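You operate a simulated robot arm through the tools that you are given. There is no shell and no other tool.

The job below is to be done with a simulated two-armed robot. You get a single attempt, and the scene is never put back.

Task
Put the grey post on the ledge of the rack. Put the red ring on the bottom shelf of the shelf unit. Put the white ring on the grey tile. Take the silver nut and leave it on the white cover. Fetch the white nut and set it on the ledge of the pipe bench. Pick up the loose valve with one hand, pass it to the other hand and put it on the ledge of the pipe bench. Fetch the bottle marked "descaler" from the counter top and stand it on the bottom shelf of the shelf unit. Do these in any order. Set down upright: grey post, bottle.

The check looks at the end state, three seconds after you hand in, the way a careful person would. Anything else that was tipped, shoved, dropped, spilled or broken makes it a failure. A push-on lid holds only when it is set on centred and level and pressed home; a screw cap is set on level and turned clockwise until tight.

Robot
Two 7-joint arms with two-finger parallel grippers on one trunk, on a base that moves. Base frame: it is fixed to the floor where the robot stands at the start and does not move with it; the origin is under the middle of the robot, x ahead of it, y to its left, z up. Lengths are in m, angles in degrees, forces in N, time in s.
The left shoulder is at the start at [0.06, 0.147, 0.543], the right one opposite. With the tool pointing down near the work surface each hand reaches from about 0.34 to 0.76 m from the robot's upright axis, wherever it stands, measured 20 degrees to its own side. Places, roughly: bottle [-1.25, -4.5, 1]; bottom shelf of the shelf unit [-0.2, -4.6, 0.1]; grey post (5x5x5 cm) [0.6, 0, 0.4]; grey tile (10x10x1 cm) [-2.4, 2, 0.7]; ledge of the pipe bench (146x12 cm) [0.5, 0.34, 0.8]; ledge of the rack (184x21 cm) [-0.76, 2, 0.76]; loose valve (4x6x10 cm) [0.3, -2.8, 0.9]; red ring (5x5x2 cm) [0.2, -2.1, 0.9]; silver nut (5x4x2 cm) [0.2, -2.3, 0.9]; white cover (15x15x2 cm) [-2, 2, 0.7]; white nut (7x6x2 cm) [0.2, -2.5, 0.9]; white ring (5x5x2 cm) [0.2, -2.2, 0.9]. Payload 3.43 kg a hand.
The TCP of each hand is the grasp point between the finger pads, 0.03 m short of the fingertips. In the tool frame z runs along the fingers and y along their closing line. Largest opening 0.094 m; finger width 0.028, thickness 0.01; the body of the gripper, 0.05 by 0.096 m, starts 0.055 m behind the TCP.
Orientation is told as [roll, pitch, yaw] about the base's x, y, z axes, in that order, counted from this pose: with the fingers straight down and closing along the base's y, the tool's x points along the base's -x, its y along +y and its z along -z.

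Tools
- The arms move only by the tool play_rows. It takes "left_moves", "right_moves" or both (then of equal length, played together; a hand with none holds still); each is one flat list of numbers, 6 for each row, row after row: the shift along the tool's x, y, z in units of 25 mm (1.0 is 25 mm), then the turn, a rotation vector about the tool's x, y, z in units of 8 degrees (1.0 is 8 degrees). In form: [dx, dy, dz, ax, ay, az, dx, dy, dz, ax, ay, az, ...]. A call has 1 to 20 rows; each row shifts and turns the commanded pose from where the row before left it, along the tool's axes as they then stand. "left_claw" and "right_claw" are, for a hand that has rows, the finger opening in m, from 0 to 0.094, set as the call begins (left out, the last holds). A call with a number of a shift or a turn outside -1 to 1 is refused whole. Each row takes 0.2 s and may step no farther than 0.05 m and 8.6 degrees from the row before; otherwise, or with a gripper value out of range, the whole call is refused. Where a pose cannot be reached the arm comes as near as it can. A force on the tool above 40 N (or 10 N above the force at the start of the call, whichever is more), or a blocked arm, ends the call early, and 0.2 s more pass. The fingers move at their own pace (about 0.072 m/s each) and stop on an object; they squeeze with about 25 N. The grip force told is the motor's: it shows also when the fingers shut on nothing. Time passes only in rows, and 0.2 s behind the last, so rows that do not move let the fingers close. It gives the time, the measured TCP pose, the force on the tool (base axes), the opening and the grip force at its end, in the units of the frame above (readings bear some noise), with the torque about the TCP (base axes, N m) and any sound that the robot's microphone picked up.
- Cameras (640 x 400 px; columns grow to the right, rows downward): "scene" is now at [0.0574, -0.012, 1.1777]; the picture's right is [-0.12, -0.99, 0.00], its down [-0.56, 0.07, -0.82] and it looks along [0.82, -0.10, -0.57] (base axes); focal length 288 px, centre (320, 200). "left" rides on the left gripper at [0.076, -0.014, -0.103] in its tool frame; the picture's right is [0.18, 0.98, 0.00], its down [-0.75, 0.14, -0.64] and it looks along [-0.63, 0.12, 0.77] (tool axes); focal length 243 px, centre (320, 200). "right" rides on the right gripper at [0.076, 0.014, -0.102] in its tool frame; the picture's right is [-0.18, 0.98, 0.00], its down [-0.75, -0.14, -0.64] and it looks along [-0.63, -0.12, 0.77] (tool axes); focal length 243 px, centre (320, 200). There is no depth. A picture from a camera that has moved, and an enlarged one, comes with that camera's place and axes in the base frame and with its lens.
- grab_frame(camera): a new picture of that camera. It takes no simulated time.
- slide_trunk(by): slides the trunk up (or, below 0, down) by that many m; the arms and the scene camera ride with it, the base frame stays. It gives what a move gives, with no picture.
- drive_base(legs): drives the robot by 1 to 6 legs, each [ahead, left, turn to the left] in m, m and degrees, along the robot's own axes; the way and the turn of a leg run together, so that a leg with both is an arc; at most 1.5 m and 180 degrees a leg. The arms and the cameras ride along, it lands a little off, and it stops where it bumps. It gives what a move gives.
- turn_head(pan, tilt): turns the head with the scene camera to pan (to the left, within 86 degrees either way) and tilt (down, from -29 to 69), counted from straight ahead of the robot. It gives what a move gives.
- enlarge(camera, box): a new picture of the part [left, top, right, bottom] of that camera's present view, enlarged. It takes no simulated time.
- sign_off(): hands the job in; it is judged then, once.

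Nothing tells you exact positions but the pictures and the camera data. Unless the task says otherwise, let go and move clear before handing in.

The tools are called after "Emit:" as a command line: name --argument value ..., lists and objects as JSON in quotes. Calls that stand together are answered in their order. play_rows: Moves the arms, as the interface text tells. Its arguments: {"type":"object","properties":{"left_moves":{"type":"array","items":{"type":"number"}},"left_claw":{"type":"number"},"right_moves":{"type":"array","items":{"type":"number"}},"right_claw":{"type":"number"}},"required":[]} The other tools are called the same way: slide_trunk (by) moves the trunk up or down; drive_base (legs) drives the base; turn_head (pan, tilt) turns the head that bears the scene camera; grab_frame (camera) takes a picture; enlarge (camera, box) takes an enlarged picture of a part of a camera's view; sign_off () hands the job in.

At the start:

```text
t: 0.0
left_tcp_pos: [0.2886, 0.1201, 0.9799]
left_orientation: [0.0, -0.1, 0.0]
left_force: [0.5, -0.8, -0.2]
left_wrist_torque: [0.01, -0.03, 0.01]
left_grip_width: 0.0943
left_grip_force: 0.1
right_tcp_pos: [0.2972, -0.0956, 0.9816]
right_orientation: [0.0, 0.0, 0.1]
right_force: [0.3, -0.9, -0.4]
right_wrist_torque: [0.0, 0.02, 0.02]
right_grip_width: 0.0943
right_grip_force: 0.0
trunk travel left (down, up): [-0.25, 0.0]
robot x, y, heading: [0.0023, -0.0027, -0.2]
head pan, tilt (commanded): [-7.0, 34.6]
```

scene: 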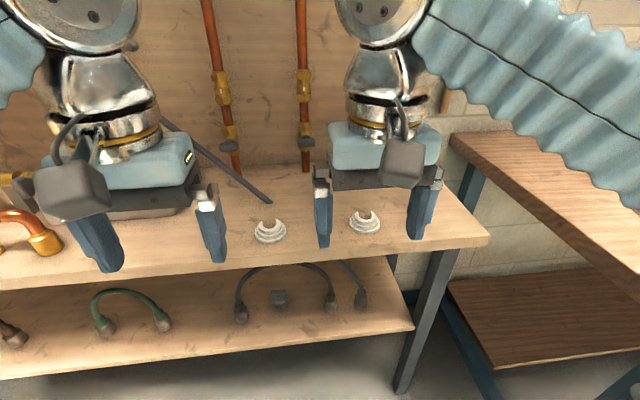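
right: 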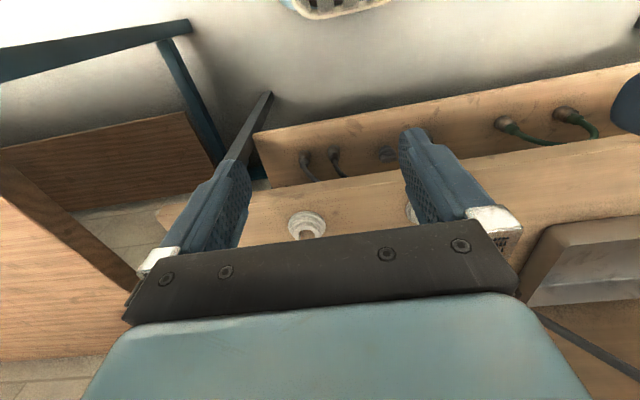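
left: 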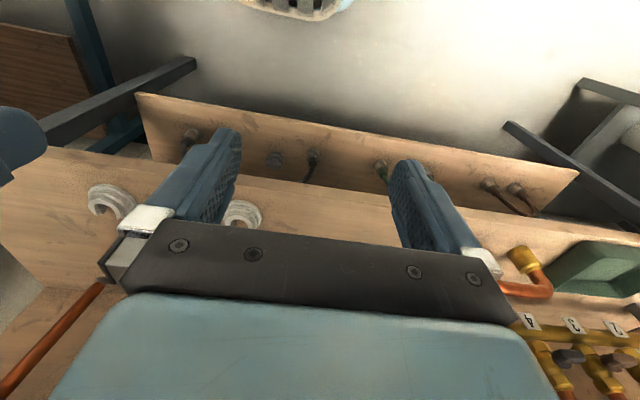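

I'm in front of the pipe bench. The grey post seems to be the small grey block on its lower shelf, around picture position (279,298). I'll take some closer pictures before moving anything.

Emit:
enlarge --camera "scene" --box '[200, 200, 420, 340]'

Emit:
turn_head --pan 60 --tilt 25

Emit:
grab_frame --camera "scene"

Emit:
turn_head --pan -70 --tilt 20

Emit:
grab_frame --camera "scene"

```text
2.86 times, centred on (310, 270) of scene
camera zoom: at [0.0574, -0.012, 1.1777], right [-0.12, -0.99, 0.0], down [-0.56, 0.07, -0.82], along [0.82, -0.1, -0.57], focal length 824 px, centre (349, 0)
```

zoom: 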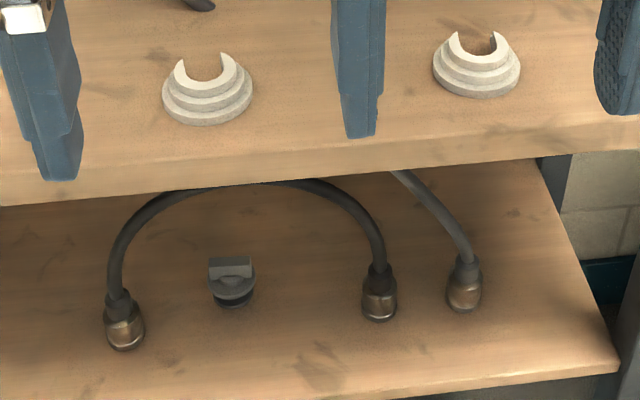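

```text
t: 1.4
left_tcp_pos: [0.2879, 0.1209, 0.9809]
left_orientation: [-0.1, 0.1, -0.1]
left_force: [0.4, -0.3, -0.7]
left_wrist_torque: [0.0, 0.0, -0.02]
left_grip_width: 0.0937
left_grip_force: 0.0
right_tcp_pos: [0.2966, -0.0959, 0.9804]
right_orientation: [0.0, 0.1, 0.0]
right_force: [0.0, -0.4, 1.1]
right_wrist_torque: [0.01, 0.0, -0.01]
right_grip_width: 0.0941
right_grip_force: 0.0
trunk travel left (down, up): [-0.25, 0.0]
robot x, y, heading: [-0.0014, 0.003, 0.2]
head pan, tilt (commanded): [60.0, 25.0]
```

```text
taken
camera scene: at [0.0159, 0.0785, 1.1928], right [0.87, -0.5, 0.0], down [-0.21, -0.37, -0.91], along [0.45, 0.78, -0.42], focal length 288 px, centre (320, 200)
```

scene: 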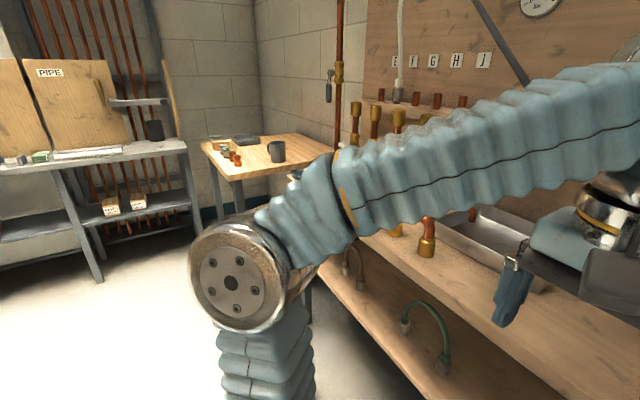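

```text
t: 3.5
left_tcp_pos: [0.2877, 0.1203, 0.98]
left_orientation: [0.0, 0.0, 0.0]
left_force: [0.3, 0.5, 0.4]
left_wrist_torque: [-0.01, -0.02, 0.03]
left_grip_width: 0.0937
left_grip_force: 0.0
right_tcp_pos: [0.2971, -0.0961, 0.9813]
right_orientation: [0.1, 0.0, -0.1]
right_force: [0.0, 0.0, 0.3]
right_wrist_torque: [0.01, 0.01, 0.02]
right_grip_width: 0.094
right_grip_force: 0.1
trunk travel left (down, up): [-0.25, 0.0]
robot x, y, heading: [-0.0007, -0.0012, -0.2]
head pan, tilt (commanded): [-70.0, 20.0]
```

```text
taken
camera scene: at [0.0017, -0.0888, 1.2009], right [-0.94, -0.34, 0.0], down [-0.12, 0.32, -0.94], along [0.32, -0.88, -0.34], focal length 288 px, centre (320, 200)
```

scene: 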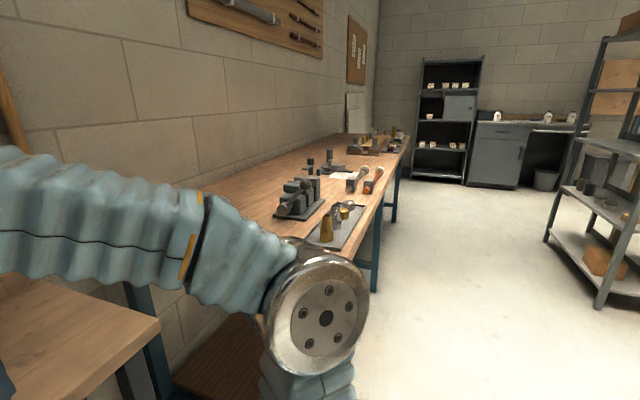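

The room matches the place list: pipe bench ahead (top at about z=0.8), the rack and a small table behind to the left, the long workbench to the right, and the shelf unit and counter at the far right. I'll lower the trunk to see the lower shelf and the post better.

Emit:
slide_trunk --by -0.25

Emit:
turn_head --pan 0 --tilt 35

Emit:
grab_frame --camera "scene"

Emit:
enlarge --camera "scene" --box '[220, 200, 460, 350]'

Emit:
grab_frame --camera "right"

Emit:
grab_frame --camera "left"

```text
t: 6.1
left_tcp_pos: [0.287, 0.1215, 0.7317]
left_orientation: [0.1, 0.0, 0.0]
left_force: [0.1, 0.7, -0.3]
left_wrist_torque: [0.0, 0.01, 0.01]
left_grip_width: 0.0942
left_grip_force: 0.0
right_tcp_pos: [0.2965, -0.0958, 0.732]
right_orientation: [0.0, 0.0, 0.1]
right_force: [-0.5, -0.4, -0.5]
right_wrist_torque: [0.01, -0.02, 0.01]
right_grip_width: 0.094
right_grip_force: 0.0
trunk travel left (down, up): [0.0, 0.25]
robot x, y, heading: [0.0014, 0.0003, -0.1]
head pan, tilt (commanded): [-70.0, 20.0]
```

```text
t: 7.5
left_tcp_pos: [0.2876, 0.1198, 0.7313]
left_orientation: [0.0, -0.1, 0.1]
left_force: [-0.2, -0.1, -0.8]
left_wrist_torque: [0.01, -0.02, 0.01]
left_grip_width: 0.0941
left_grip_force: 0.2
right_tcp_pos: [0.2966, -0.0969, 0.7312]
right_orientation: [0.1, 0.0, 0.0]
right_force: [0.4, 0.0, 0.1]
right_wrist_torque: [0.01, -0.02, -0.03]
right_grip_width: 0.094
right_grip_force: 0.0
trunk travel left (down, up): [0.0, 0.25]
robot x, y, heading: [0.0006, 0.0014, -0.1]
head pan, tilt (commanded): [0.0, 35.0]
```

```text
taken
camera scene: at [0.0578, -0.0014, 0.9271], right [0.0, -1.0, 0.0], down [-0.57, 0.0, -0.82], along [0.82, 0.0, -0.57], focal length 288 px, centre (320, 200)
```

scene: 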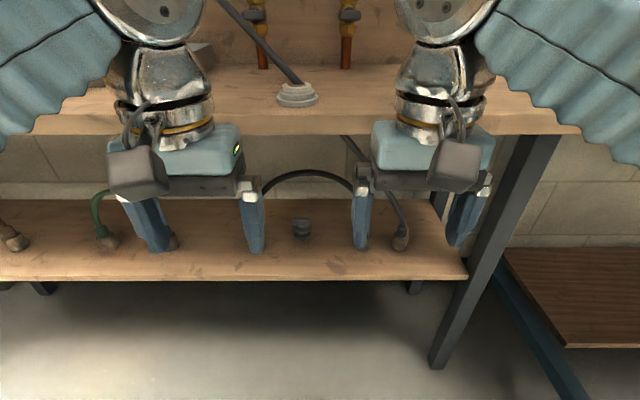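

```text
2.67 times, centred on (340, 275) of scene
camera zoom: at [0.0578, -0.0014, 0.9271], right [0.0, -1.0, 0.0], down [-0.57, 0.0, -0.82], along [0.82, 0.0, -0.57], focal length 769 px, centre (267, 0)
```

zoom: 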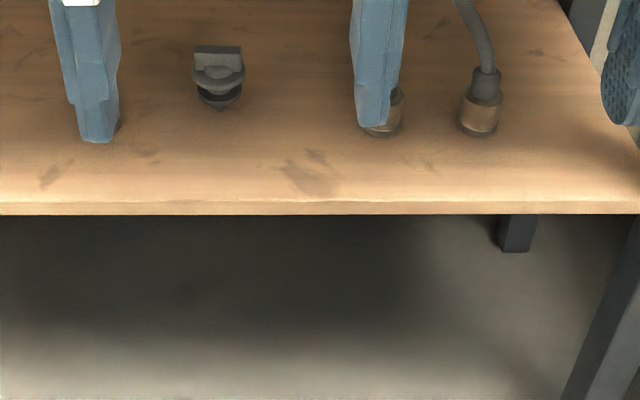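

```text
taken
camera right: at [0.2199, -0.0831, 0.8323], right [0.18, 0.98, 0.0], down [0.75, -0.14, 0.64], along [0.63, -0.12, -0.77], focal length 243 px, centre (320, 200)
```

right: 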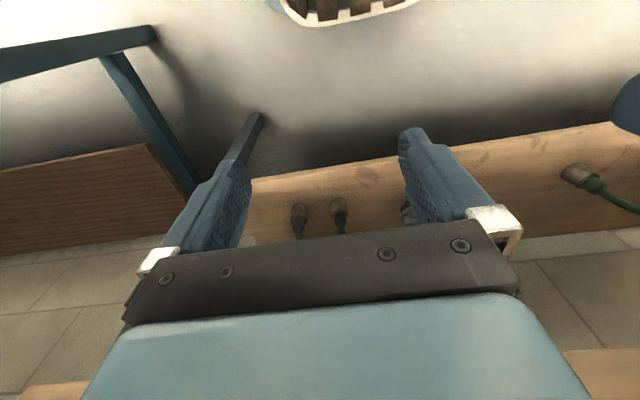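

```text
taken
camera left: at [0.2107, 0.1054, 0.8335], right [-0.18, 0.98, 0.0], down [0.75, 0.14, 0.64], along [0.63, 0.12, -0.77], focal length 243 px, centre (320, 200)
```

left: 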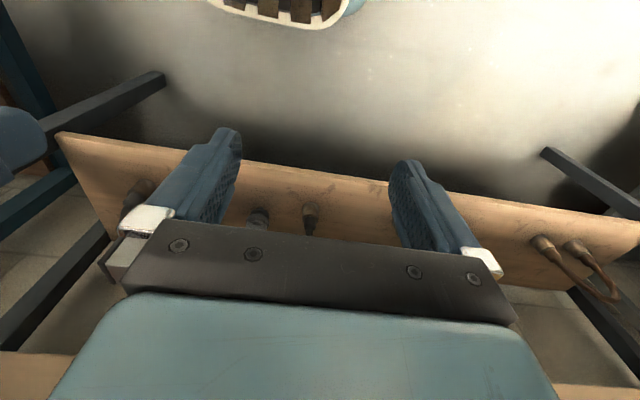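

The post stands on the lower shelf at about (0.595, 0.044), under an arched black hose. I'll tilt the left hand to 45° forward in free space and move the right hand out of the way.

Emit:
play_rows --left_moves '[0, 0, 0, 0, -0.9375, 0, 0, 0, 0, 0, -0.9375, 0, 0, 0, 0, 0, -0.9375, 0, 0, 0, 0, 0, -0.9375, 0, 0, 0, 0, 0, -0.9375, 0, 0, 0, 0, 0, -0.9375, 0]' --right_moves '[0, -0.8, 0, 0, 0, 0, 0, -0.8, 0, 0, 0, 0, 0, -0.8, 0, 0, 0, 0, 0, -0.8, 0, 0, 0, 0, 0, -0.8, 0, 0, 0, 0, 0, -0.8, 0, 0, 0, 0]'

Emit:
grab_frame --camera "scene"

Emit:
grab_frame --camera "left"

```text
t: 8.9
left_tcp_pos: [0.2883, 0.1197, 0.7309]
left_orientation: [0.0, -45.1, 0.0]
left_force: [-0.5, 0.0, 0.1]
left_wrist_torque: [-0.01, -0.01, -0.01]
left_grip_width: 0.0939
left_grip_force: 0.1
right_tcp_pos: [0.2958, -0.2183, 0.7302]
right_orientation: [-0.1, 0.0, 0.0]
right_force: [0.4, 0.4, 0.1]
right_wrist_torque: [0.0, 0.03, -0.02]
right_grip_width: 0.0942
right_grip_force: 0.2
trunk travel left (down, up): [0.0, 0.25]
robot x, y, heading: [0.0012, -0.0003, -0.0]
head pan, tilt (commanded): [0.0, 35.0]
```

```text
taken
camera scene: at [0.0579, -0.0013, 0.9271], right [0.0, -1.0, 0.0], down [-0.57, 0.0, -0.82], along [0.82, 0.0, -0.57], focal length 288 px, centre (320, 200)
```

scene: 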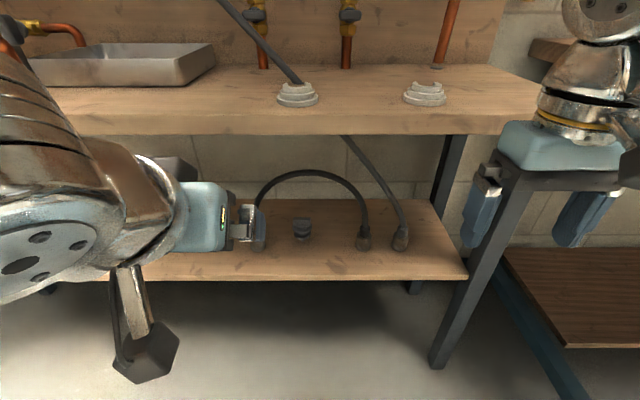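

```text
taken
camera left: at [0.1608, 0.105, 0.7497], right [-0.13, 0.98, -0.13], down [0.08, 0.14, 0.99], along [0.99, 0.12, -0.09], focal length 243 px, centre (320, 200)
```

left: 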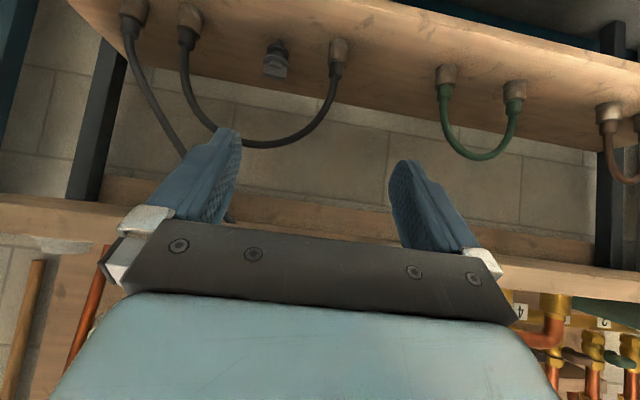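

The left camera puts the post at about (0.60, 0.042), just behind the hose arch. I'm moving the left hand to a point in front of the arch, on the approach line.

Emit:
play_rows --left_moves '[-0.085, -0.257, 0.887, 0, 0, 0, -0.085, -0.257, 0.887, 0, 0, 0, -0.085, -0.257, 0.887, 0, 0, 0, -0.085, -0.257, 0.887, 0, 0, 0, -0.085, -0.257, 0.887, 0, 0, 0, -0.085, -0.257, 0.887, 0, 0, 0, -0.085, -0.257, 0.887, 0, 0, 0, -0.085, -0.257, 0.887, 0, 0, 0, -0.085, -0.257, 0.887, 0, 0, 0, -0.085, -0.257, 0.887, 0, 0, 0, -0.085, -0.257, 0.887, 0, 0, 0, -0.085, -0.257, 0.887, 0, 0, 0]' --left_claw 0.08

Emit:
grab_frame --camera "scene"

Emit:
grab_frame --camera "left"

```text
t: 11.5
left_tcp_pos: [0.4952, 0.0461, 0.5592]
left_orientation: [-0.1, -45.0, 0.1]
left_force: [0.5, 0.2, 0.0]
left_wrist_torque: [0.02, 0.0, 0.01]
left_grip_width: 0.0803
left_grip_force: 0.1
right_tcp_pos: [0.2959, -0.2181, 0.7307]
right_orientation: [0.0, 0.0, 0.0]
right_force: [-0.2, -0.2, -0.1]
right_wrist_torque: [0.02, -0.06, -0.04]
right_grip_width: 0.0939
right_grip_force: 0.1
trunk travel left (down, up): [0.0, 0.25]
robot x, y, heading: [-0.0019, -0.0001, 0.0]
head pan, tilt (commanded): [0.0, 35.0]
```

```text
taken
camera scene: at [0.0577, -0.0013, 0.9271], right [0.0, -1.0, 0.0], down [-0.57, 0.0, -0.82], along [0.82, 0.0, -0.57], focal length 288 px, centre (320, 200)
```

scene: 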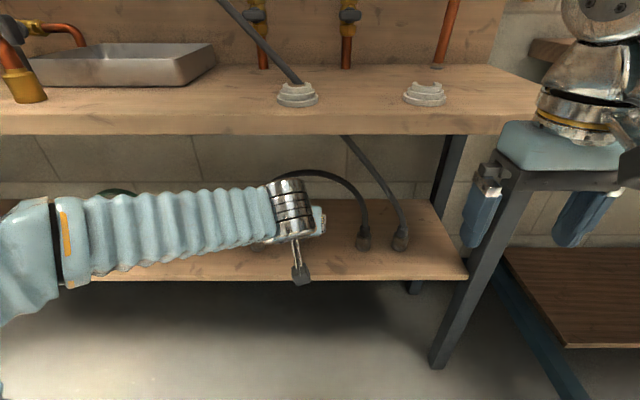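

```text
taken
camera left: at [0.3677, 0.0303, 0.5779], right [-0.13, 0.98, -0.13], down [0.08, 0.14, 0.99], along [0.99, 0.12, -0.1], focal length 243 px, centre (320, 200)
```

left: 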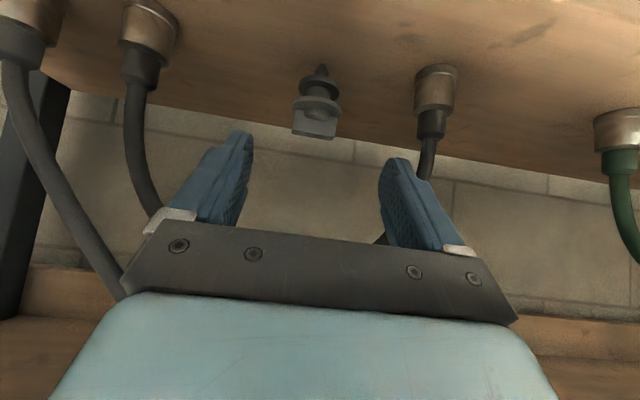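

Emit:
enlarge --camera "left" --box '[240, 30, 480, 180]'

```text
2.67 times, centred on (360, 105) of left
camera zoom: at [0.3677, 0.0303, 0.5779], right [-0.13, 0.98, -0.13], down [0.08, 0.14, 0.99], along [0.99, 0.12, -0.1], focal length 647 px, centre (213, 453)
```

zoom: 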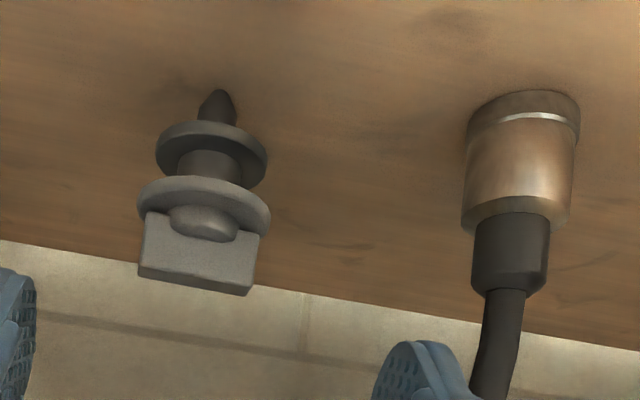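

The post has a block on top, with two flanges of about 5 cm below it. Its centre is at about (0.60, 0.043). I'll move part of the way in along the tool axis and look again.

Emit:
play_rows --left_moves '[0, -0.04, 0.7, 0, 0, 0, 0, -0.04, 0.7, 0, 0, 0, 0, -0.04, 0.7, 0, 0, 0, 0, 0, 0.7, 0, 0, 0]'

Emit:
grab_frame --camera "scene"

Emit:
grab_frame --camera "left"

```text
t: 12.5
left_tcp_pos: [0.5449, 0.0399, 0.5107]
left_orientation: [-0.1, -45.0, 0.0]
left_force: [0.0, 0.4, 0.1]
left_wrist_torque: [0.01, 0.02, -0.02]
left_grip_width: 0.0801
left_grip_force: 0.1
right_tcp_pos: [0.2967, -0.2182, 0.7312]
right_orientation: [0.0, 0.0, 0.0]
right_force: [-1.1, 0.9, -0.1]
right_wrist_torque: [-0.03, 0.0, 0.02]
right_grip_width: 0.0944
right_grip_force: 0.1
trunk travel left (down, up): [0.0, 0.25]
robot x, y, heading: [0.0001, -0.0033, 0.1]
head pan, tilt (commanded): [0.0, 35.0]
```

```text
taken
camera scene: at [0.0578, -0.0013, 0.9271], right [0.0, -1.0, 0.0], down [-0.57, 0.0, -0.82], along [0.82, 0.0, -0.57], focal length 288 px, centre (320, 200)
```

scene: 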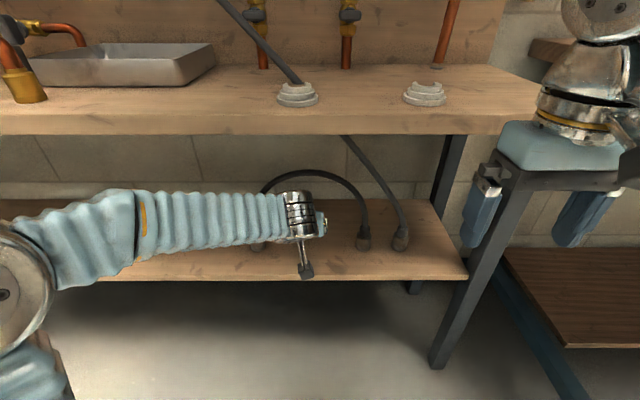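

```text
taken
camera left: at [0.4177, 0.0258, 0.5296], right [-0.13, 0.98, -0.13], down [0.08, 0.14, 0.99], along [0.99, 0.12, -0.1], focal length 243 px, centre (320, 200)
```

left: 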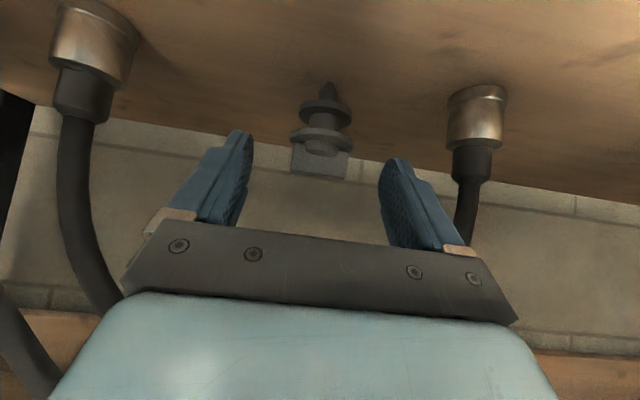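

Emit:
enlarge --camera "left" --box '[260, 50, 400, 190]'

Emit:
enlarge --camera "scene" --box '[240, 180, 380, 280]'

```text
2.86 times, centred on (330, 120) of left
camera zoom: at [0.4177, 0.0258, 0.5296], right [-0.13, 0.98, -0.13], down [0.08, 0.14, 0.99], along [0.99, 0.12, -0.1], focal length 693 px, centre (291, 429)
```

zoom: 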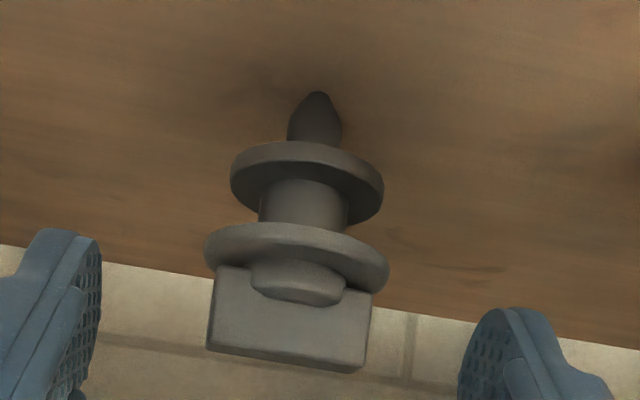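

```text
4.00 times, centred on (310, 230) of scene
camera zoom: at [0.0578, -0.0013, 0.9271], right [0.0, -1.0, 0.0], down [-0.57, 0.0, -0.82], along [0.82, 0.0, -0.57], focal length 1153 px, centre (360, 80)
```

zoom: 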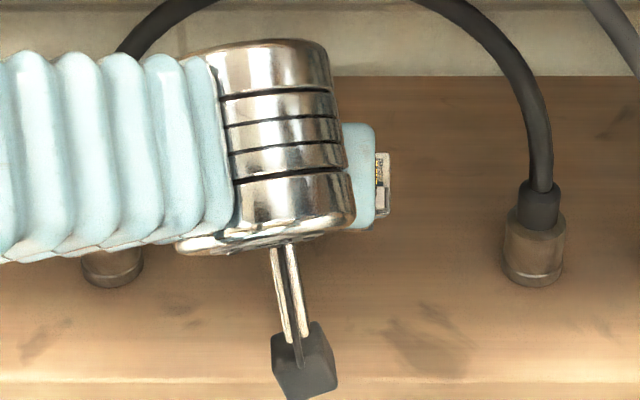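

The views agree on the post at about x=0.60, y=0.043, with its wide flange near z=0.463. I'll move the open fingers around it.

Emit:
play_rows --left_moves '[-0.014, 0.03, 0.764, 0, 0, 0, -0.014, 0.03, 0.764, 0, 0, 0, -0.014, 0.03, 0.764, 0, 0, 0, -0.014, 0.03, 0.764, 0, 0, 0]'

Emit:
grab_frame --camera "left"

```text
t: 13.5
left_tcp_pos: [0.5984, 0.0427, 0.4585]
left_orientation: [0.0, -45.0, 0.0]
left_force: [0.1, 0.1, -0.4]
left_wrist_torque: [0.01, 0.0, -0.03]
left_grip_width: 0.0801
left_grip_force: 0.0
right_tcp_pos: [0.2966, -0.2178, 0.73]
right_orientation: [0.0, 0.1, 0.0]
right_force: [0.0, 0.6, 0.8]
right_wrist_torque: [-0.01, 0.0, -0.03]
right_grip_width: 0.094
right_grip_force: 0.0
trunk travel left (down, up): [0.0, 0.25]
robot x, y, heading: [0.0035, 0.003, 0.4]
head pan, tilt (commanded): [0.0, 35.0]
```

```text
taken
camera left: at [0.4716, 0.0285, 0.4763], right [-0.13, 0.98, -0.13], down [0.08, 0.14, 0.99], along [0.99, 0.12, -0.1], focal length 243 px, centre (320, 200)
```

left: 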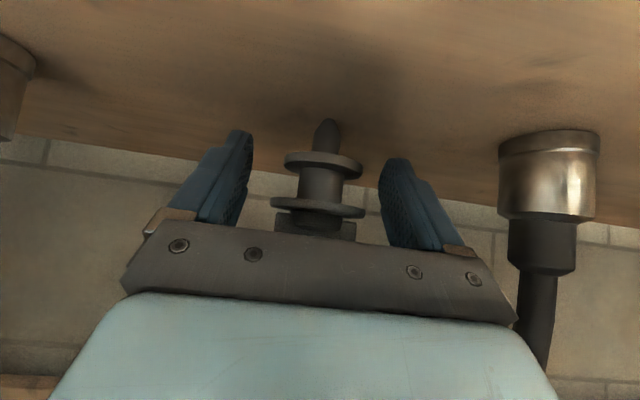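

The post is centred between the fingers, so I'm closing the grip.

Emit:
play_rows --left_moves '[0, 0, 0, 0, 0, 0, 0, 0, 0, 0, 0, 0, 0, 0, 0, 0, 0, 0, 0, 0, 0, 0, 0, 0]' --left_claw 0.03

Emit:
grab_frame --camera "left"

```text
t: 14.5
left_tcp_pos: [0.5982, 0.0449, 0.4576]
left_orientation: [0.0, -44.9, 0.0]
left_force: [1.1, 0.4, 0.3]
left_wrist_torque: [0.02, -0.03, 0.03]
left_grip_width: 0.0514
left_grip_force: 24.8
right_tcp_pos: [0.2966, -0.2173, 0.73]
right_orientation: [-0.1, -0.1, -0.1]
right_force: [0.9, -1.0, -0.4]
right_wrist_torque: [-0.02, 0.05, 0.0]
right_grip_width: 0.094
right_grip_force: 0.1
trunk travel left (down, up): [0.0, 0.25]
robot x, y, heading: [0.0006, -0.004, -0.3]
head pan, tilt (commanded): [0.0, 35.0]
```

```text
taken
camera left: at [0.4715, 0.0286, 0.4763], right [-0.13, 0.98, -0.13], down [0.08, 0.14, 0.99], along [0.99, 0.12, -0.1], focal length 243 px, centre (320, 200)
```

left: 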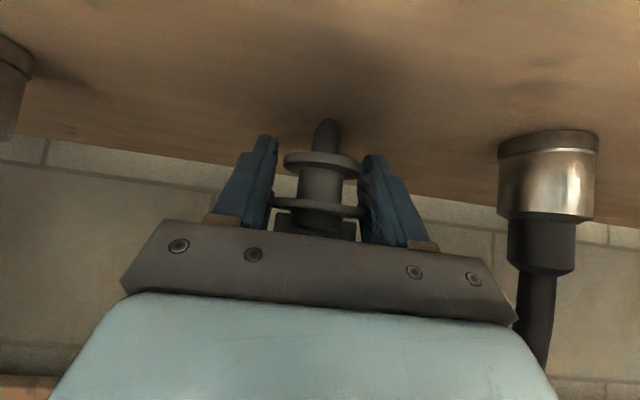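

The grip is on at 51 mm and 25 N. I'll lift slightly and look.

Emit:
play_rows --left_moves '[-0.2, 0, -0.2, 0, 0, 0, -0.2, 0, -0.2, 0, 0, 0]'

Emit:
grab_frame --camera "left"

```text
t: 15.1
left_tcp_pos: [0.5987, 0.0434, 0.4726]
left_orientation: [0.0, -45.0, -0.1]
left_force: [-0.3, 0.4, -1.4]
left_wrist_torque: [0.02, 0.0, -0.03]
left_grip_width: 0.0508
left_grip_force: 25.3
right_tcp_pos: [0.2966, -0.2195, 0.7314]
right_orientation: [0.1, 0.0, 0.0]
right_force: [1.1, 0.9, -0.7]
right_wrist_torque: [-0.01, 0.05, 0.03]
right_grip_width: 0.0939
right_grip_force: 0.1
trunk travel left (down, up): [0.0, 0.25]
robot x, y, heading: [0.0025, -0.0017, -0.1]
head pan, tilt (commanded): [0.0, 35.0]
```

```text
taken
camera left: at [0.471, 0.0287, 0.4913], right [-0.13, 0.98, -0.13], down [0.08, 0.14, 0.99], along [0.99, 0.12, -0.1], focal length 243 px, centre (320, 200)
```

left: 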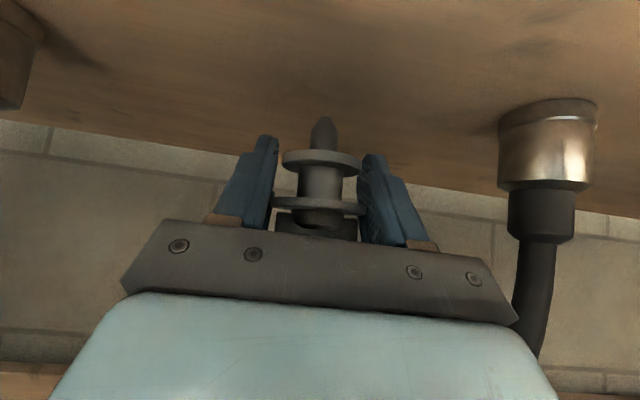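

The post came up cleanly. I'm backing out along the approach line.

Emit:
play_rows --left_moves '[0, 0, -0.8, 0, 0, 0, 0, 0, -0.9, 0, 0, 0, 0, 0, -0.9, 0, 0, 0, 0, 0, -0.9, 0, 0, 0, 0, 0, -0.9, 0, 0, 0, 0, 0, -0.9, 0, 0, 0, 0, 0, -0.9, 0, 0, 0, 0, 0, -0.9, 0, 0, 0, 0, 0, -0.9, 0, 0, 0, 0, 0, -0.9, 0, 0, 0, 0, 0, -0.9, 0, 0, 0, 0, 0, -0.9, 0, 0, 0, 0, 0, -0.9, 0, 0, 0, 0, 0, -0.9, 0, 0, 0]'

Emit:
grab_frame --camera "scene"

Emit:
grab_frame --camera "left"

```text
t: 18.1
left_tcp_pos: [0.3783, 0.044, 0.6923]
left_orientation: [0.1, -44.9, -0.1]
left_force: [0.3, 0.3, -1.8]
left_wrist_torque: [0.0, 0.0, 0.03]
left_grip_width: 0.0504
left_grip_force: 25.1
right_tcp_pos: [0.296, -0.2186, 0.7306]
right_orientation: [0.1, -0.1, 0.0]
right_force: [0.4, -1.2, 0.1]
right_wrist_torque: [0.03, 0.0, -0.01]
right_grip_width: 0.0939
right_grip_force: 0.0
trunk travel left (down, up): [0.0, 0.25]
robot x, y, heading: [0.0008, 0.0007, -0.1]
head pan, tilt (commanded): [0.0, 35.0]
```

```text
taken
camera scene: at [0.0579, -0.0013, 0.927], right [0.0, -1.0, 0.0], down [-0.57, 0.0, -0.82], along [0.82, 0.0, -0.57], focal length 288 px, centre (320, 200)
```

scene: 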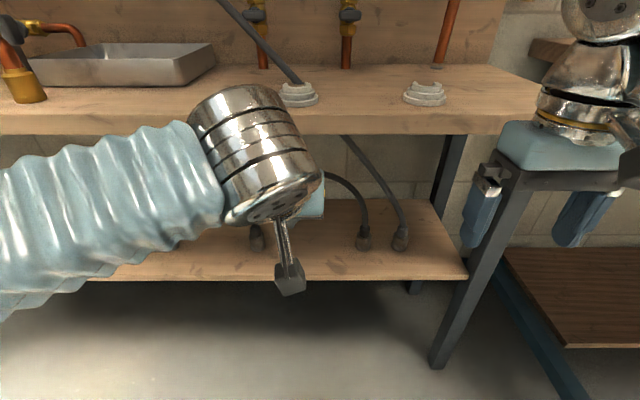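

```text
taken
camera left: at [0.2502, 0.0286, 0.712], right [-0.13, 0.98, -0.13], down [0.08, 0.14, 0.99], along [0.99, 0.12, -0.1], focal length 243 px, centre (320, 200)
```

left: 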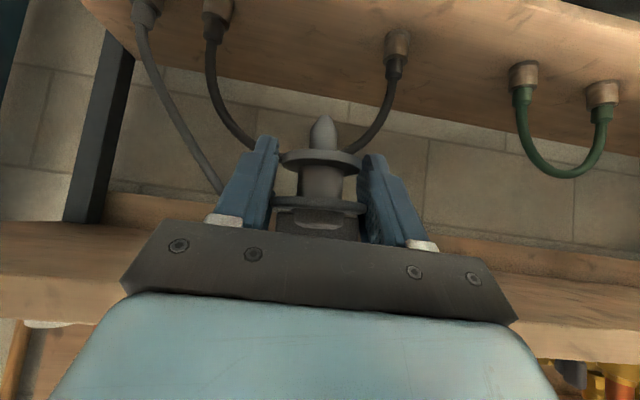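

Emit:
enlarge --camera "left" --box '[240, 0, 420, 240]'

```text
1.67 times, centred on (330, 120) of left
camera zoom: at [0.2502, 0.0286, 0.712], right [-0.13, 0.98, -0.13], down [0.08, 0.14, 0.99], along [0.99, 0.12, -0.1], focal length 404 px, centre (303, 333)
```

zoom: 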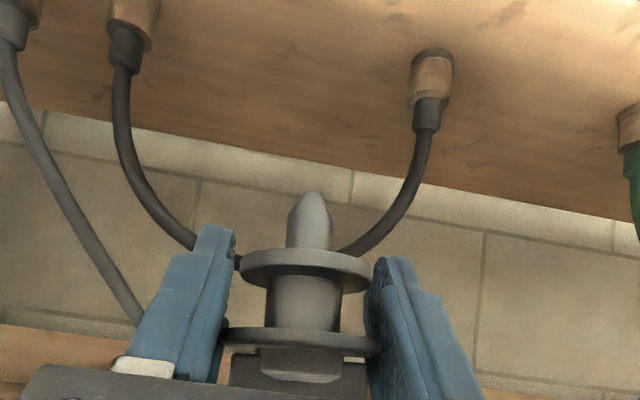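

The post is held upright and clear of the bench. I'll raise the trunk, back off, turn left towards the rack and have a look at its ledge.

Emit:
drive_base --legs '[[-0.3, 0, 0], [0, 0, 90]]'

Emit:
slide_trunk --by 0.22

Emit:
turn_head --pan 0 --tilt 20

Emit:
grab_frame --camera "scene"

Emit:
grab_frame --camera "left"

```text
t: 23.9
left_tcp_pos: [-0.3422, 0.3779, 0.6941]
left_orientation: [0.0, -45.0, 89.9]
left_force: [0.4, 0.8, -0.9]
left_wrist_torque: [0.01, -0.06, -0.01]
left_grip_width: 0.0501
left_grip_force: 24.9
right_tcp_pos: [-0.0811, 0.2972, 0.7292]
right_orientation: [0.0, 0.0, 89.9]
right_force: [0.6, -0.2, 0.0]
right_wrist_torque: [0.02, -0.01, 0.01]
right_grip_width: 0.0938
right_grip_force: 0.0
trunk travel left (down, up): [0.0, 0.25]
robot x, y, heading: [-0.2978, 0.0035, 89.7]
head pan, tilt (commanded): [0.0, 35.0]
```

```text
t: 26.3
left_tcp_pos: [-0.343, 0.3778, 0.9135]
left_orientation: [0.1, -44.9, 90.0]
left_force: [-0.6, -0.7, -0.7]
left_wrist_torque: [-0.02, 0.01, -0.02]
left_grip_width: 0.0499
left_grip_force: 24.9
right_tcp_pos: [-0.0811, 0.2962, 0.9493]
right_orientation: [0.1, 0.0, 90.0]
right_force: [0.0, -0.5, 0.1]
right_wrist_torque: [0.01, 0.0, -0.01]
right_grip_width: 0.094
right_grip_force: 0.1
trunk travel left (down, up): [-0.22, 0.03]
robot x, y, heading: [-0.2961, -0.0006, 89.7]
head pan, tilt (commanded): [0.0, 35.0]
```

```text
t: 27.0
left_tcp_pos: [-0.3429, 0.3778, 0.9126]
left_orientation: [0.0, -45.0, 90.0]
left_force: [-0.3, 0.7, -1.2]
left_wrist_torque: [0.02, 0.02, -0.02]
left_grip_width: 0.048
left_grip_force: 24.7
right_tcp_pos: [-0.0816, 0.2951, 0.9497]
right_orientation: [0.0, 0.0, 89.9]
right_force: [-0.4, -0.2, 0.0]
right_wrist_torque: [0.02, -0.05, 0.03]
right_grip_width: 0.0943
right_grip_force: 0.0
trunk travel left (down, up): [-0.22, 0.03]
robot x, y, heading: [-0.2998, 0.0023, 89.9]
head pan, tilt (commanded): [0.0, 20.0]
```

```text
taken
camera scene: at [-0.2999, 0.0622, 1.1708], right [1.0, 0.0, 0.0], down [0.0, -0.34, -0.94], along [0.0, 0.94, -0.34], focal length 288 px, centre (320, 200)
```

scene: 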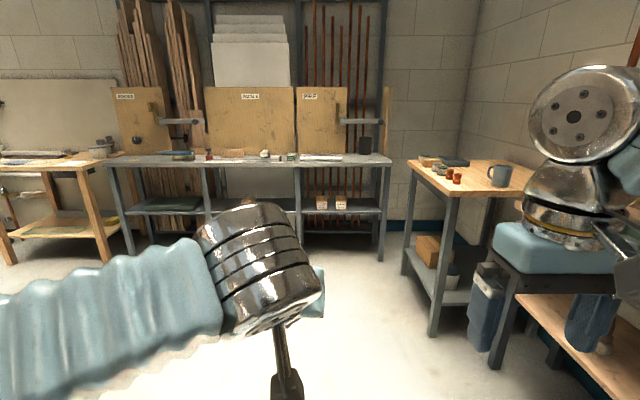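

```text
taken
camera left: at [-0.3292, 0.2507, 0.9319], right [-0.98, -0.13, -0.13], down [-0.14, 0.08, 0.99], along [-0.12, 0.99, -0.1], focal length 243 px, centre (320, 200)
```

left: 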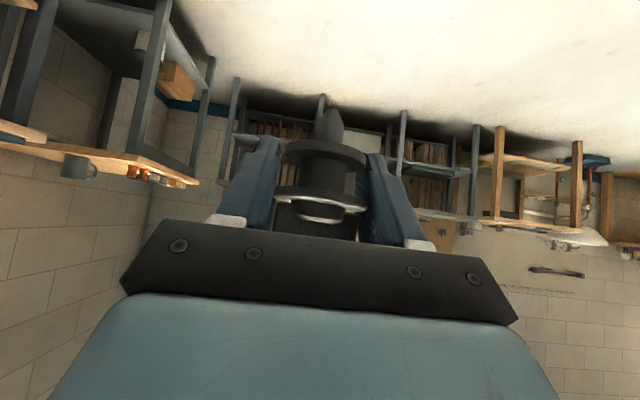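

Emit:
enlarge --camera "left" --box '[240, 90, 400, 250]'

Emit:
enlarge --camera "scene" --box '[90, 90, 410, 290]'

```text
2.50 times, centred on (320, 170) of left
camera zoom: at [-0.3292, 0.2507, 0.9319], right [-0.98, -0.13, -0.13], down [-0.14, 0.08, 0.99], along [-0.12, 0.99, -0.1], focal length 606 px, centre (320, 275)
```

zoom: 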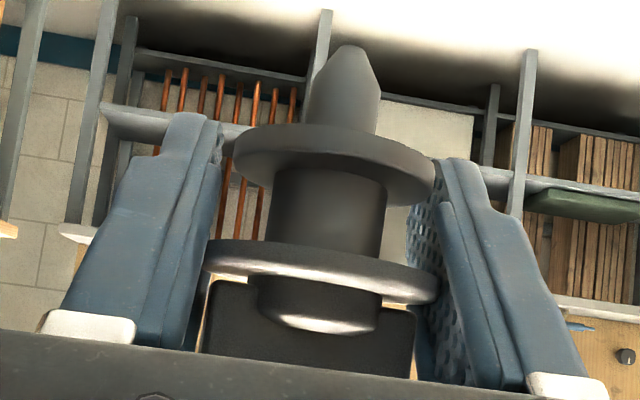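

```text
2.00 times, centred on (250, 190) of scene
camera zoom: at [-0.2999, 0.0622, 1.1708], right [1.0, 0.0, 0.0], down [0.0, -0.34, -0.94], along [0.0, 0.94, -0.34], focal length 576 px, centre (460, 220)
```

zoom: 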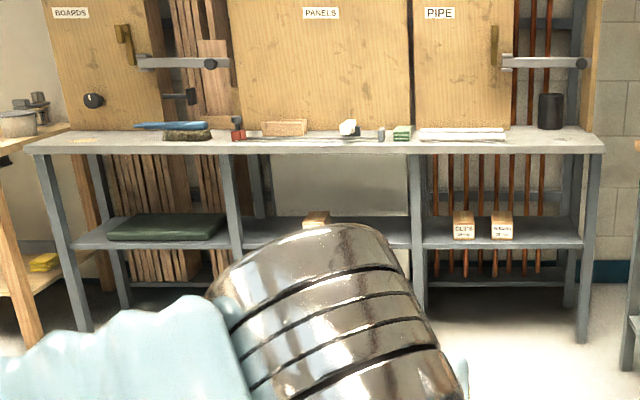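

The rack ledge is straight ahead, and its left end around x≈-1.6 looks empty. I'll drive diagonally there with the post and check again.

Emit:
drive_base --legs '[[0.5, 0.6, 0], [0.4, 0.55, 0]]'

Emit:
turn_head --pan 0 --tilt 28

Emit:
grab_frame --camera "scene"

Emit:
enlarge --camera "left" --box '[240, 90, 400, 250]'

```text
t: 34.6
left_tcp_pos: [-1.4844, 1.2845, 0.9121]
left_orientation: [0.0, -45.0, 89.9]
left_force: [0.7, 0.6, -1.0]
left_wrist_torque: [-0.01, -0.02, -0.01]
left_grip_width: 0.0481
left_grip_force: 25.1
right_tcp_pos: [-1.2231, 1.2018, 0.9498]
right_orientation: [0.1, 0.0, 89.8]
right_force: [-0.1, 0.7, 0.3]
right_wrist_torque: [0.03, -0.01, -0.02]
right_grip_width: 0.0938
right_grip_force: 0.1
trunk travel left (down, up): [-0.22, 0.03]
robot x, y, heading: [-1.4402, 0.9073, 89.6]
head pan, tilt (commanded): [0.0, 20.0]
```

```text
t: 35.3
left_tcp_pos: [-1.4827, 1.284, 0.9134]
left_orientation: [0.0, -45.0, 89.8]
left_force: [-0.9, 0.6, -1.0]
left_wrist_torque: [-0.01, -0.04, -0.01]
left_grip_width: 0.0479
left_grip_force: 24.9
right_tcp_pos: [-1.2229, 1.2031, 0.9505]
right_orientation: [-0.1, 0.0, 89.9]
right_force: [0.3, -0.4, 0.0]
right_wrist_torque: [-0.01, 0.0, 0.02]
right_grip_width: 0.0941
right_grip_force: 0.0
trunk travel left (down, up): [-0.22, 0.03]
robot x, y, heading: [-1.439, 0.9055, 89.8]
head pan, tilt (commanded): [0.0, 28.0]
```

```text
taken
camera scene: at [-1.4421, 0.9663, 1.1581], right [1.0, 0.0, 0.0], down [0.0, -0.47, -0.88], along [0.0, 0.88, -0.47], focal length 288 px, centre (320, 200)
```

scene: 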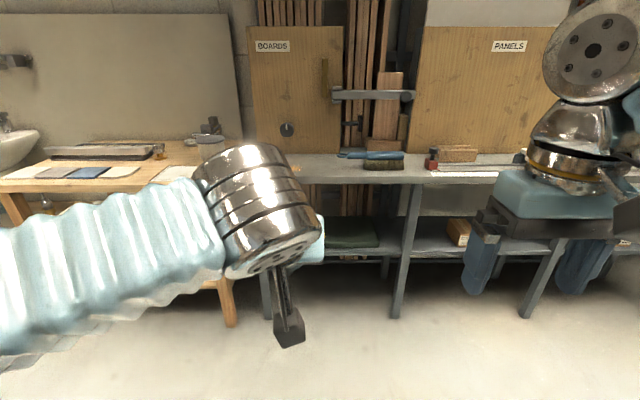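

```text
2.50 times, centred on (320, 170) of left
camera zoom: at [-1.4711, 1.1568, 0.9318], right [-0.98, -0.13, -0.13], down [-0.14, 0.08, 0.99], along [-0.11, 0.99, -0.1], focal length 606 px, centre (320, 275)
```

zoom: 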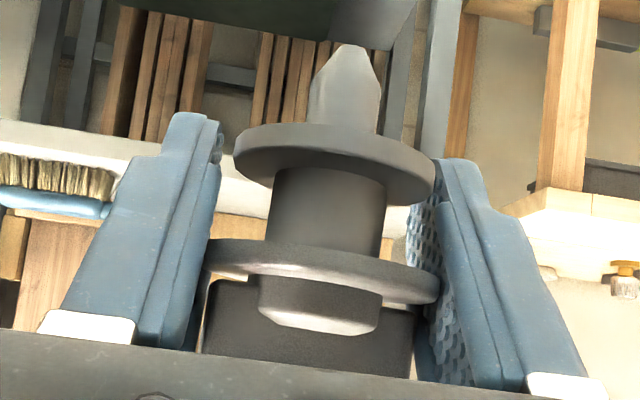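

The post is held steadily with a 48 mm opening. To check that it is still vertical, I'll turn the right hand so its camera sees the post from the side.

Emit:
play_rows --right_moves '[0, 0, 0, 0, 0, -0.9375, 0, 0, 0, 0, 0, -0.9375, 0, 0, 0, 0, 0, -0.9375, 0, 0, 0, 0, 0, -0.9375, 0, 0, 0, 0, 0, -0.9375, 0, 0, 0, 0, 0, -0.9375, 0, 0, 0, 0, 0, -0.9375, 0, 0, 0, 0, 0, -0.9375, 0, 0, 0, 0, 0, -0.9375, 0, 0, 0, 0, 0, -0.9375]'

Emit:
grab_frame --camera "right"

```text
t: 37.5
left_tcp_pos: [-1.4856, 1.2841, 0.9128]
left_orientation: [0.0, -45.0, 89.8]
left_force: [0.3, 0.2, -0.8]
left_wrist_torque: [0.02, -0.04, -0.01]
left_grip_width: 0.0479
left_grip_force: 25.2
right_tcp_pos: [-1.2231, 1.2021, 0.9502]
right_orientation: [0.0, 0.0, 165.0]
right_force: [0.6, -0.3, 0.8]
right_wrist_torque: [-0.02, 0.04, 0.01]
right_grip_width: 0.0939
right_grip_force: 0.1
trunk travel left (down, up): [-0.22, 0.03]
robot x, y, heading: [-1.4409, 0.9039, 89.6]
head pan, tilt (commanded): [0.0, 28.0]
```

```text
taken
camera right: at [-1.1539, 1.1673, 1.0513], right [-0.43, -0.9, 0.0], down [-0.69, 0.33, 0.64], along [-0.58, 0.28, -0.77], focal length 243 px, centre (320, 200)
```

right: 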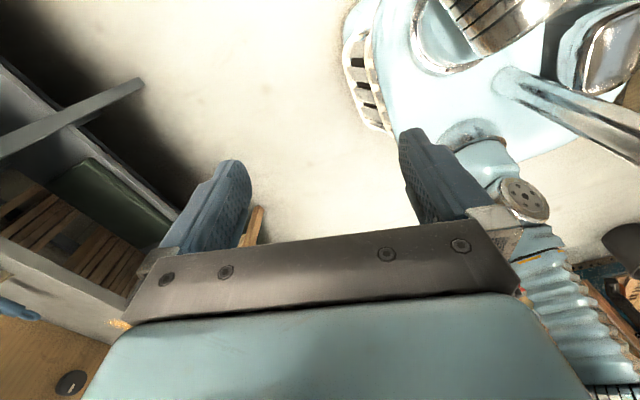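

Emit:
play_rows --right_moves '[0, 0, 0, 0, -0.9375, 0, 0, 0, 0, 0, -0.9375, 0, 0, 0, 0, 0, -0.9375, 0, 0, 0, 0, 0, -0.9375, 0, 0, 0, 0, 0, -0.9375, 0, 0, 0, 0, 0, -0.9375, 0]'

Emit:
grab_frame --camera "right"

```text
t: 38.9
left_tcp_pos: [-1.4842, 1.2847, 0.9128]
left_orientation: [0.0, -45.0, 89.8]
left_force: [0.9, -0.6, -1.5]
left_wrist_torque: [-0.04, 0.04, 0.01]
left_grip_width: 0.0482
left_grip_force: 25.3
right_tcp_pos: [-1.2234, 1.2022, 0.9508]
right_orientation: [-0.1, -45.0, 164.9]
right_force: [-0.2, 0.2, -0.5]
right_wrist_torque: [0.0, -0.06, -0.01]
right_grip_width: 0.0938
right_grip_force: 0.1
trunk travel left (down, up): [-0.22, 0.03]
robot x, y, heading: [-1.4427, 0.9042, 89.7]
head pan, tilt (commanded): [0.0, 28.0]
```

```text
taken
camera right: at [-1.1053, 1.154, 0.9678], right [-0.38, -0.91, 0.13], down [-0.04, 0.16, 0.99], along [-0.92, 0.37, -0.09], focal length 243 px, centre (320, 200)
```

right: 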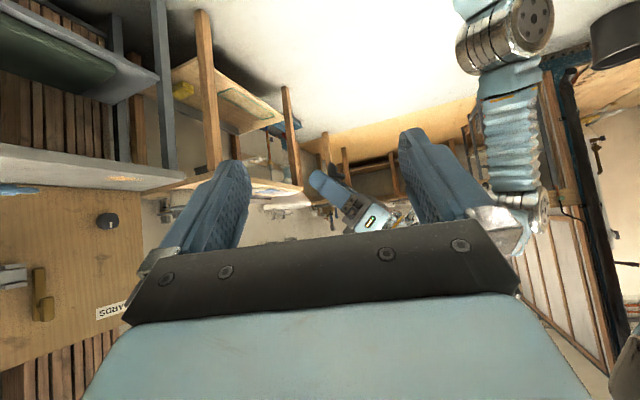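

Emit:
enlarge --camera "right" --box '[270, 140, 430, 240]'

```text
4.00 times, centred on (350, 190) of right
camera zoom: at [-1.1053, 1.154, 0.9678], right [-0.38, -0.91, 0.13], down [-0.04, 0.16, 0.99], along [-0.92, 0.37, -0.09], focal length 970 px, centre (200, 240)
```

zoom: 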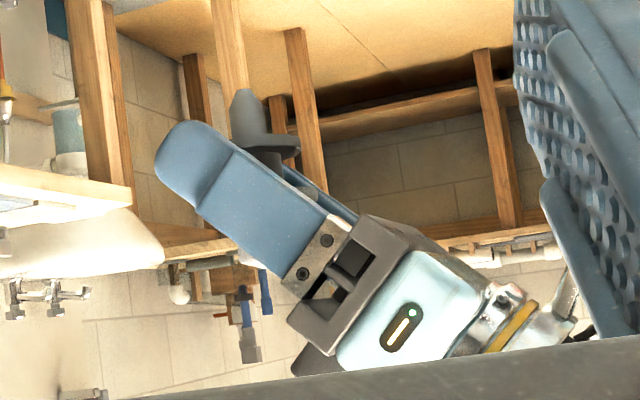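

Emit:
enlarge --camera "right" --box '[310, 150, 358, 180]'

```text
13.33 times, centred on (334, 165) of right
camera zoom: at [-1.1053, 1.154, 0.9678], right [-0.38, -0.91, 0.13], down [-0.04, 0.16, 0.99], along [-0.92, 0.37, -0.09], focal length 3235 px, centre (133, 667)
```

zoom: 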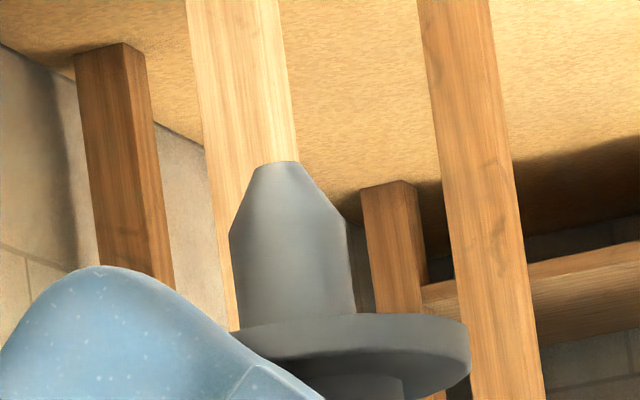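

From the side the post looks nearly vertical; there may be a couple of degrees of tilt. I'll move the right camera down level with the flange and closer, so I can measure it.

Emit:
play_rows --right_moves '[-0.03, 0, 0.877, 0, 0, 0, -0.03, 0, 0.877, 0, 0, 0, -0.03, 0, 0.877, 0, 0, 0, -0.03, 0, 0.877, 0, 0, 0, -0.03, 0, 0.877, 0, 0, 0]'

Emit:
grab_frame --camera "right"

```text
t: 40.1
left_tcp_pos: [-1.4835, 1.2838, 0.914]
left_orientation: [-0.1, -45.0, 89.7]
left_force: [0.6, -0.4, -0.4]
left_wrist_torque: [0.02, -0.01, -0.05]
left_grip_width: 0.0484
left_grip_force: 25.0
right_tcp_pos: [-1.3014, 1.2241, 0.8763]
right_orientation: [0.0, -45.0, 164.8]
right_force: [0.2, 0.5, -0.4]
right_wrist_torque: [0.01, 0.02, 0.01]
right_grip_width: 0.094
right_grip_force: 0.1
trunk travel left (down, up): [-0.22, 0.03]
robot x, y, heading: [-1.444, 0.9047, 89.9]
head pan, tilt (commanded): [0.0, 28.0]
```

```text
taken
camera right: at [-1.1836, 1.1759, 0.894], right [-0.38, -0.91, 0.13], down [-0.04, 0.16, 0.99], along [-0.92, 0.37, -0.1], focal length 243 px, centre (320, 200)
```

right: 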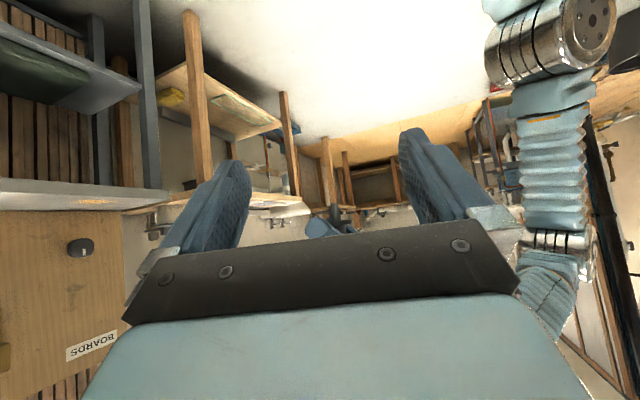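

Emit:
enlarge --camera "right" --box '[296, 185, 376, 235]'

```text
8.00 times, centred on (336, 210) of right
camera zoom: at [-1.1836, 1.1759, 0.894], right [-0.38, -0.91, 0.13], down [-0.04, 0.16, 0.99], along [-0.92, 0.37, -0.1], focal length 1941 px, centre (192, 120)
```

zoom: 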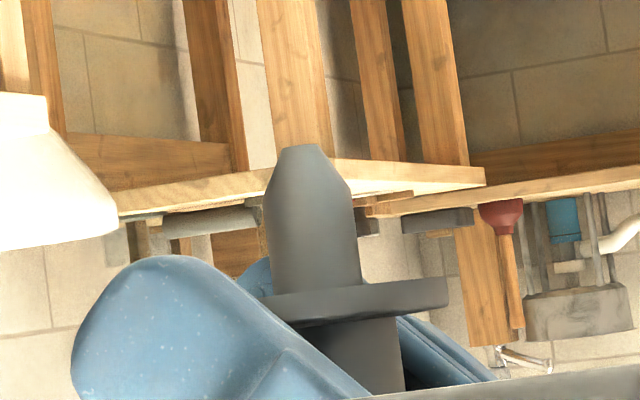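

The flange viewed edge-on shows only about 1° of tilt, which I can correct. Next I'll look for a free spot at the ledge's left end.

Emit:
enlarge --camera "right" --box '[0, 120, 192, 240]'

Emit:
enlarge --camera "scene" --box '[240, 100, 480, 250]'

```text
3.33 times, centred on (96, 180) of right
camera zoom: at [-1.1836, 1.1759, 0.894], right [-0.38, -0.91, 0.13], down [-0.04, 0.16, 0.99], along [-0.92, 0.37, -0.1], focal length 809 px, centre (1067, 267)
```

zoom: 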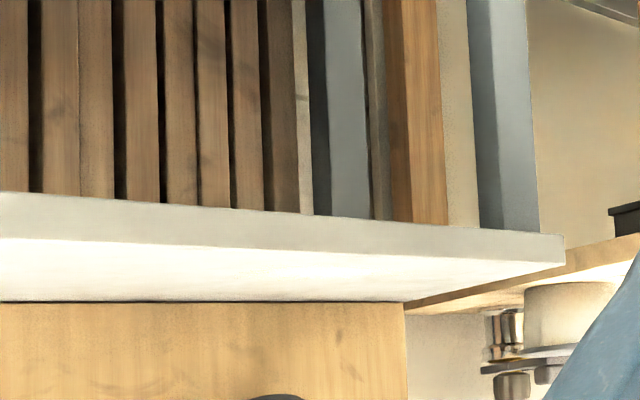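

```text
2.67 times, centred on (360, 175) of scene
camera zoom: at [-1.442, 0.9662, 1.158], right [1.0, 0.0, 0.0], down [0.0, -0.47, -0.88], along [0.0, 0.88, -0.47], focal length 769 px, centre (213, 267)
```

zoom: 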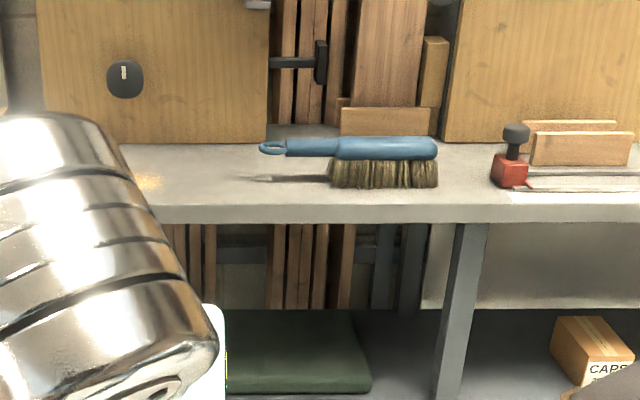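

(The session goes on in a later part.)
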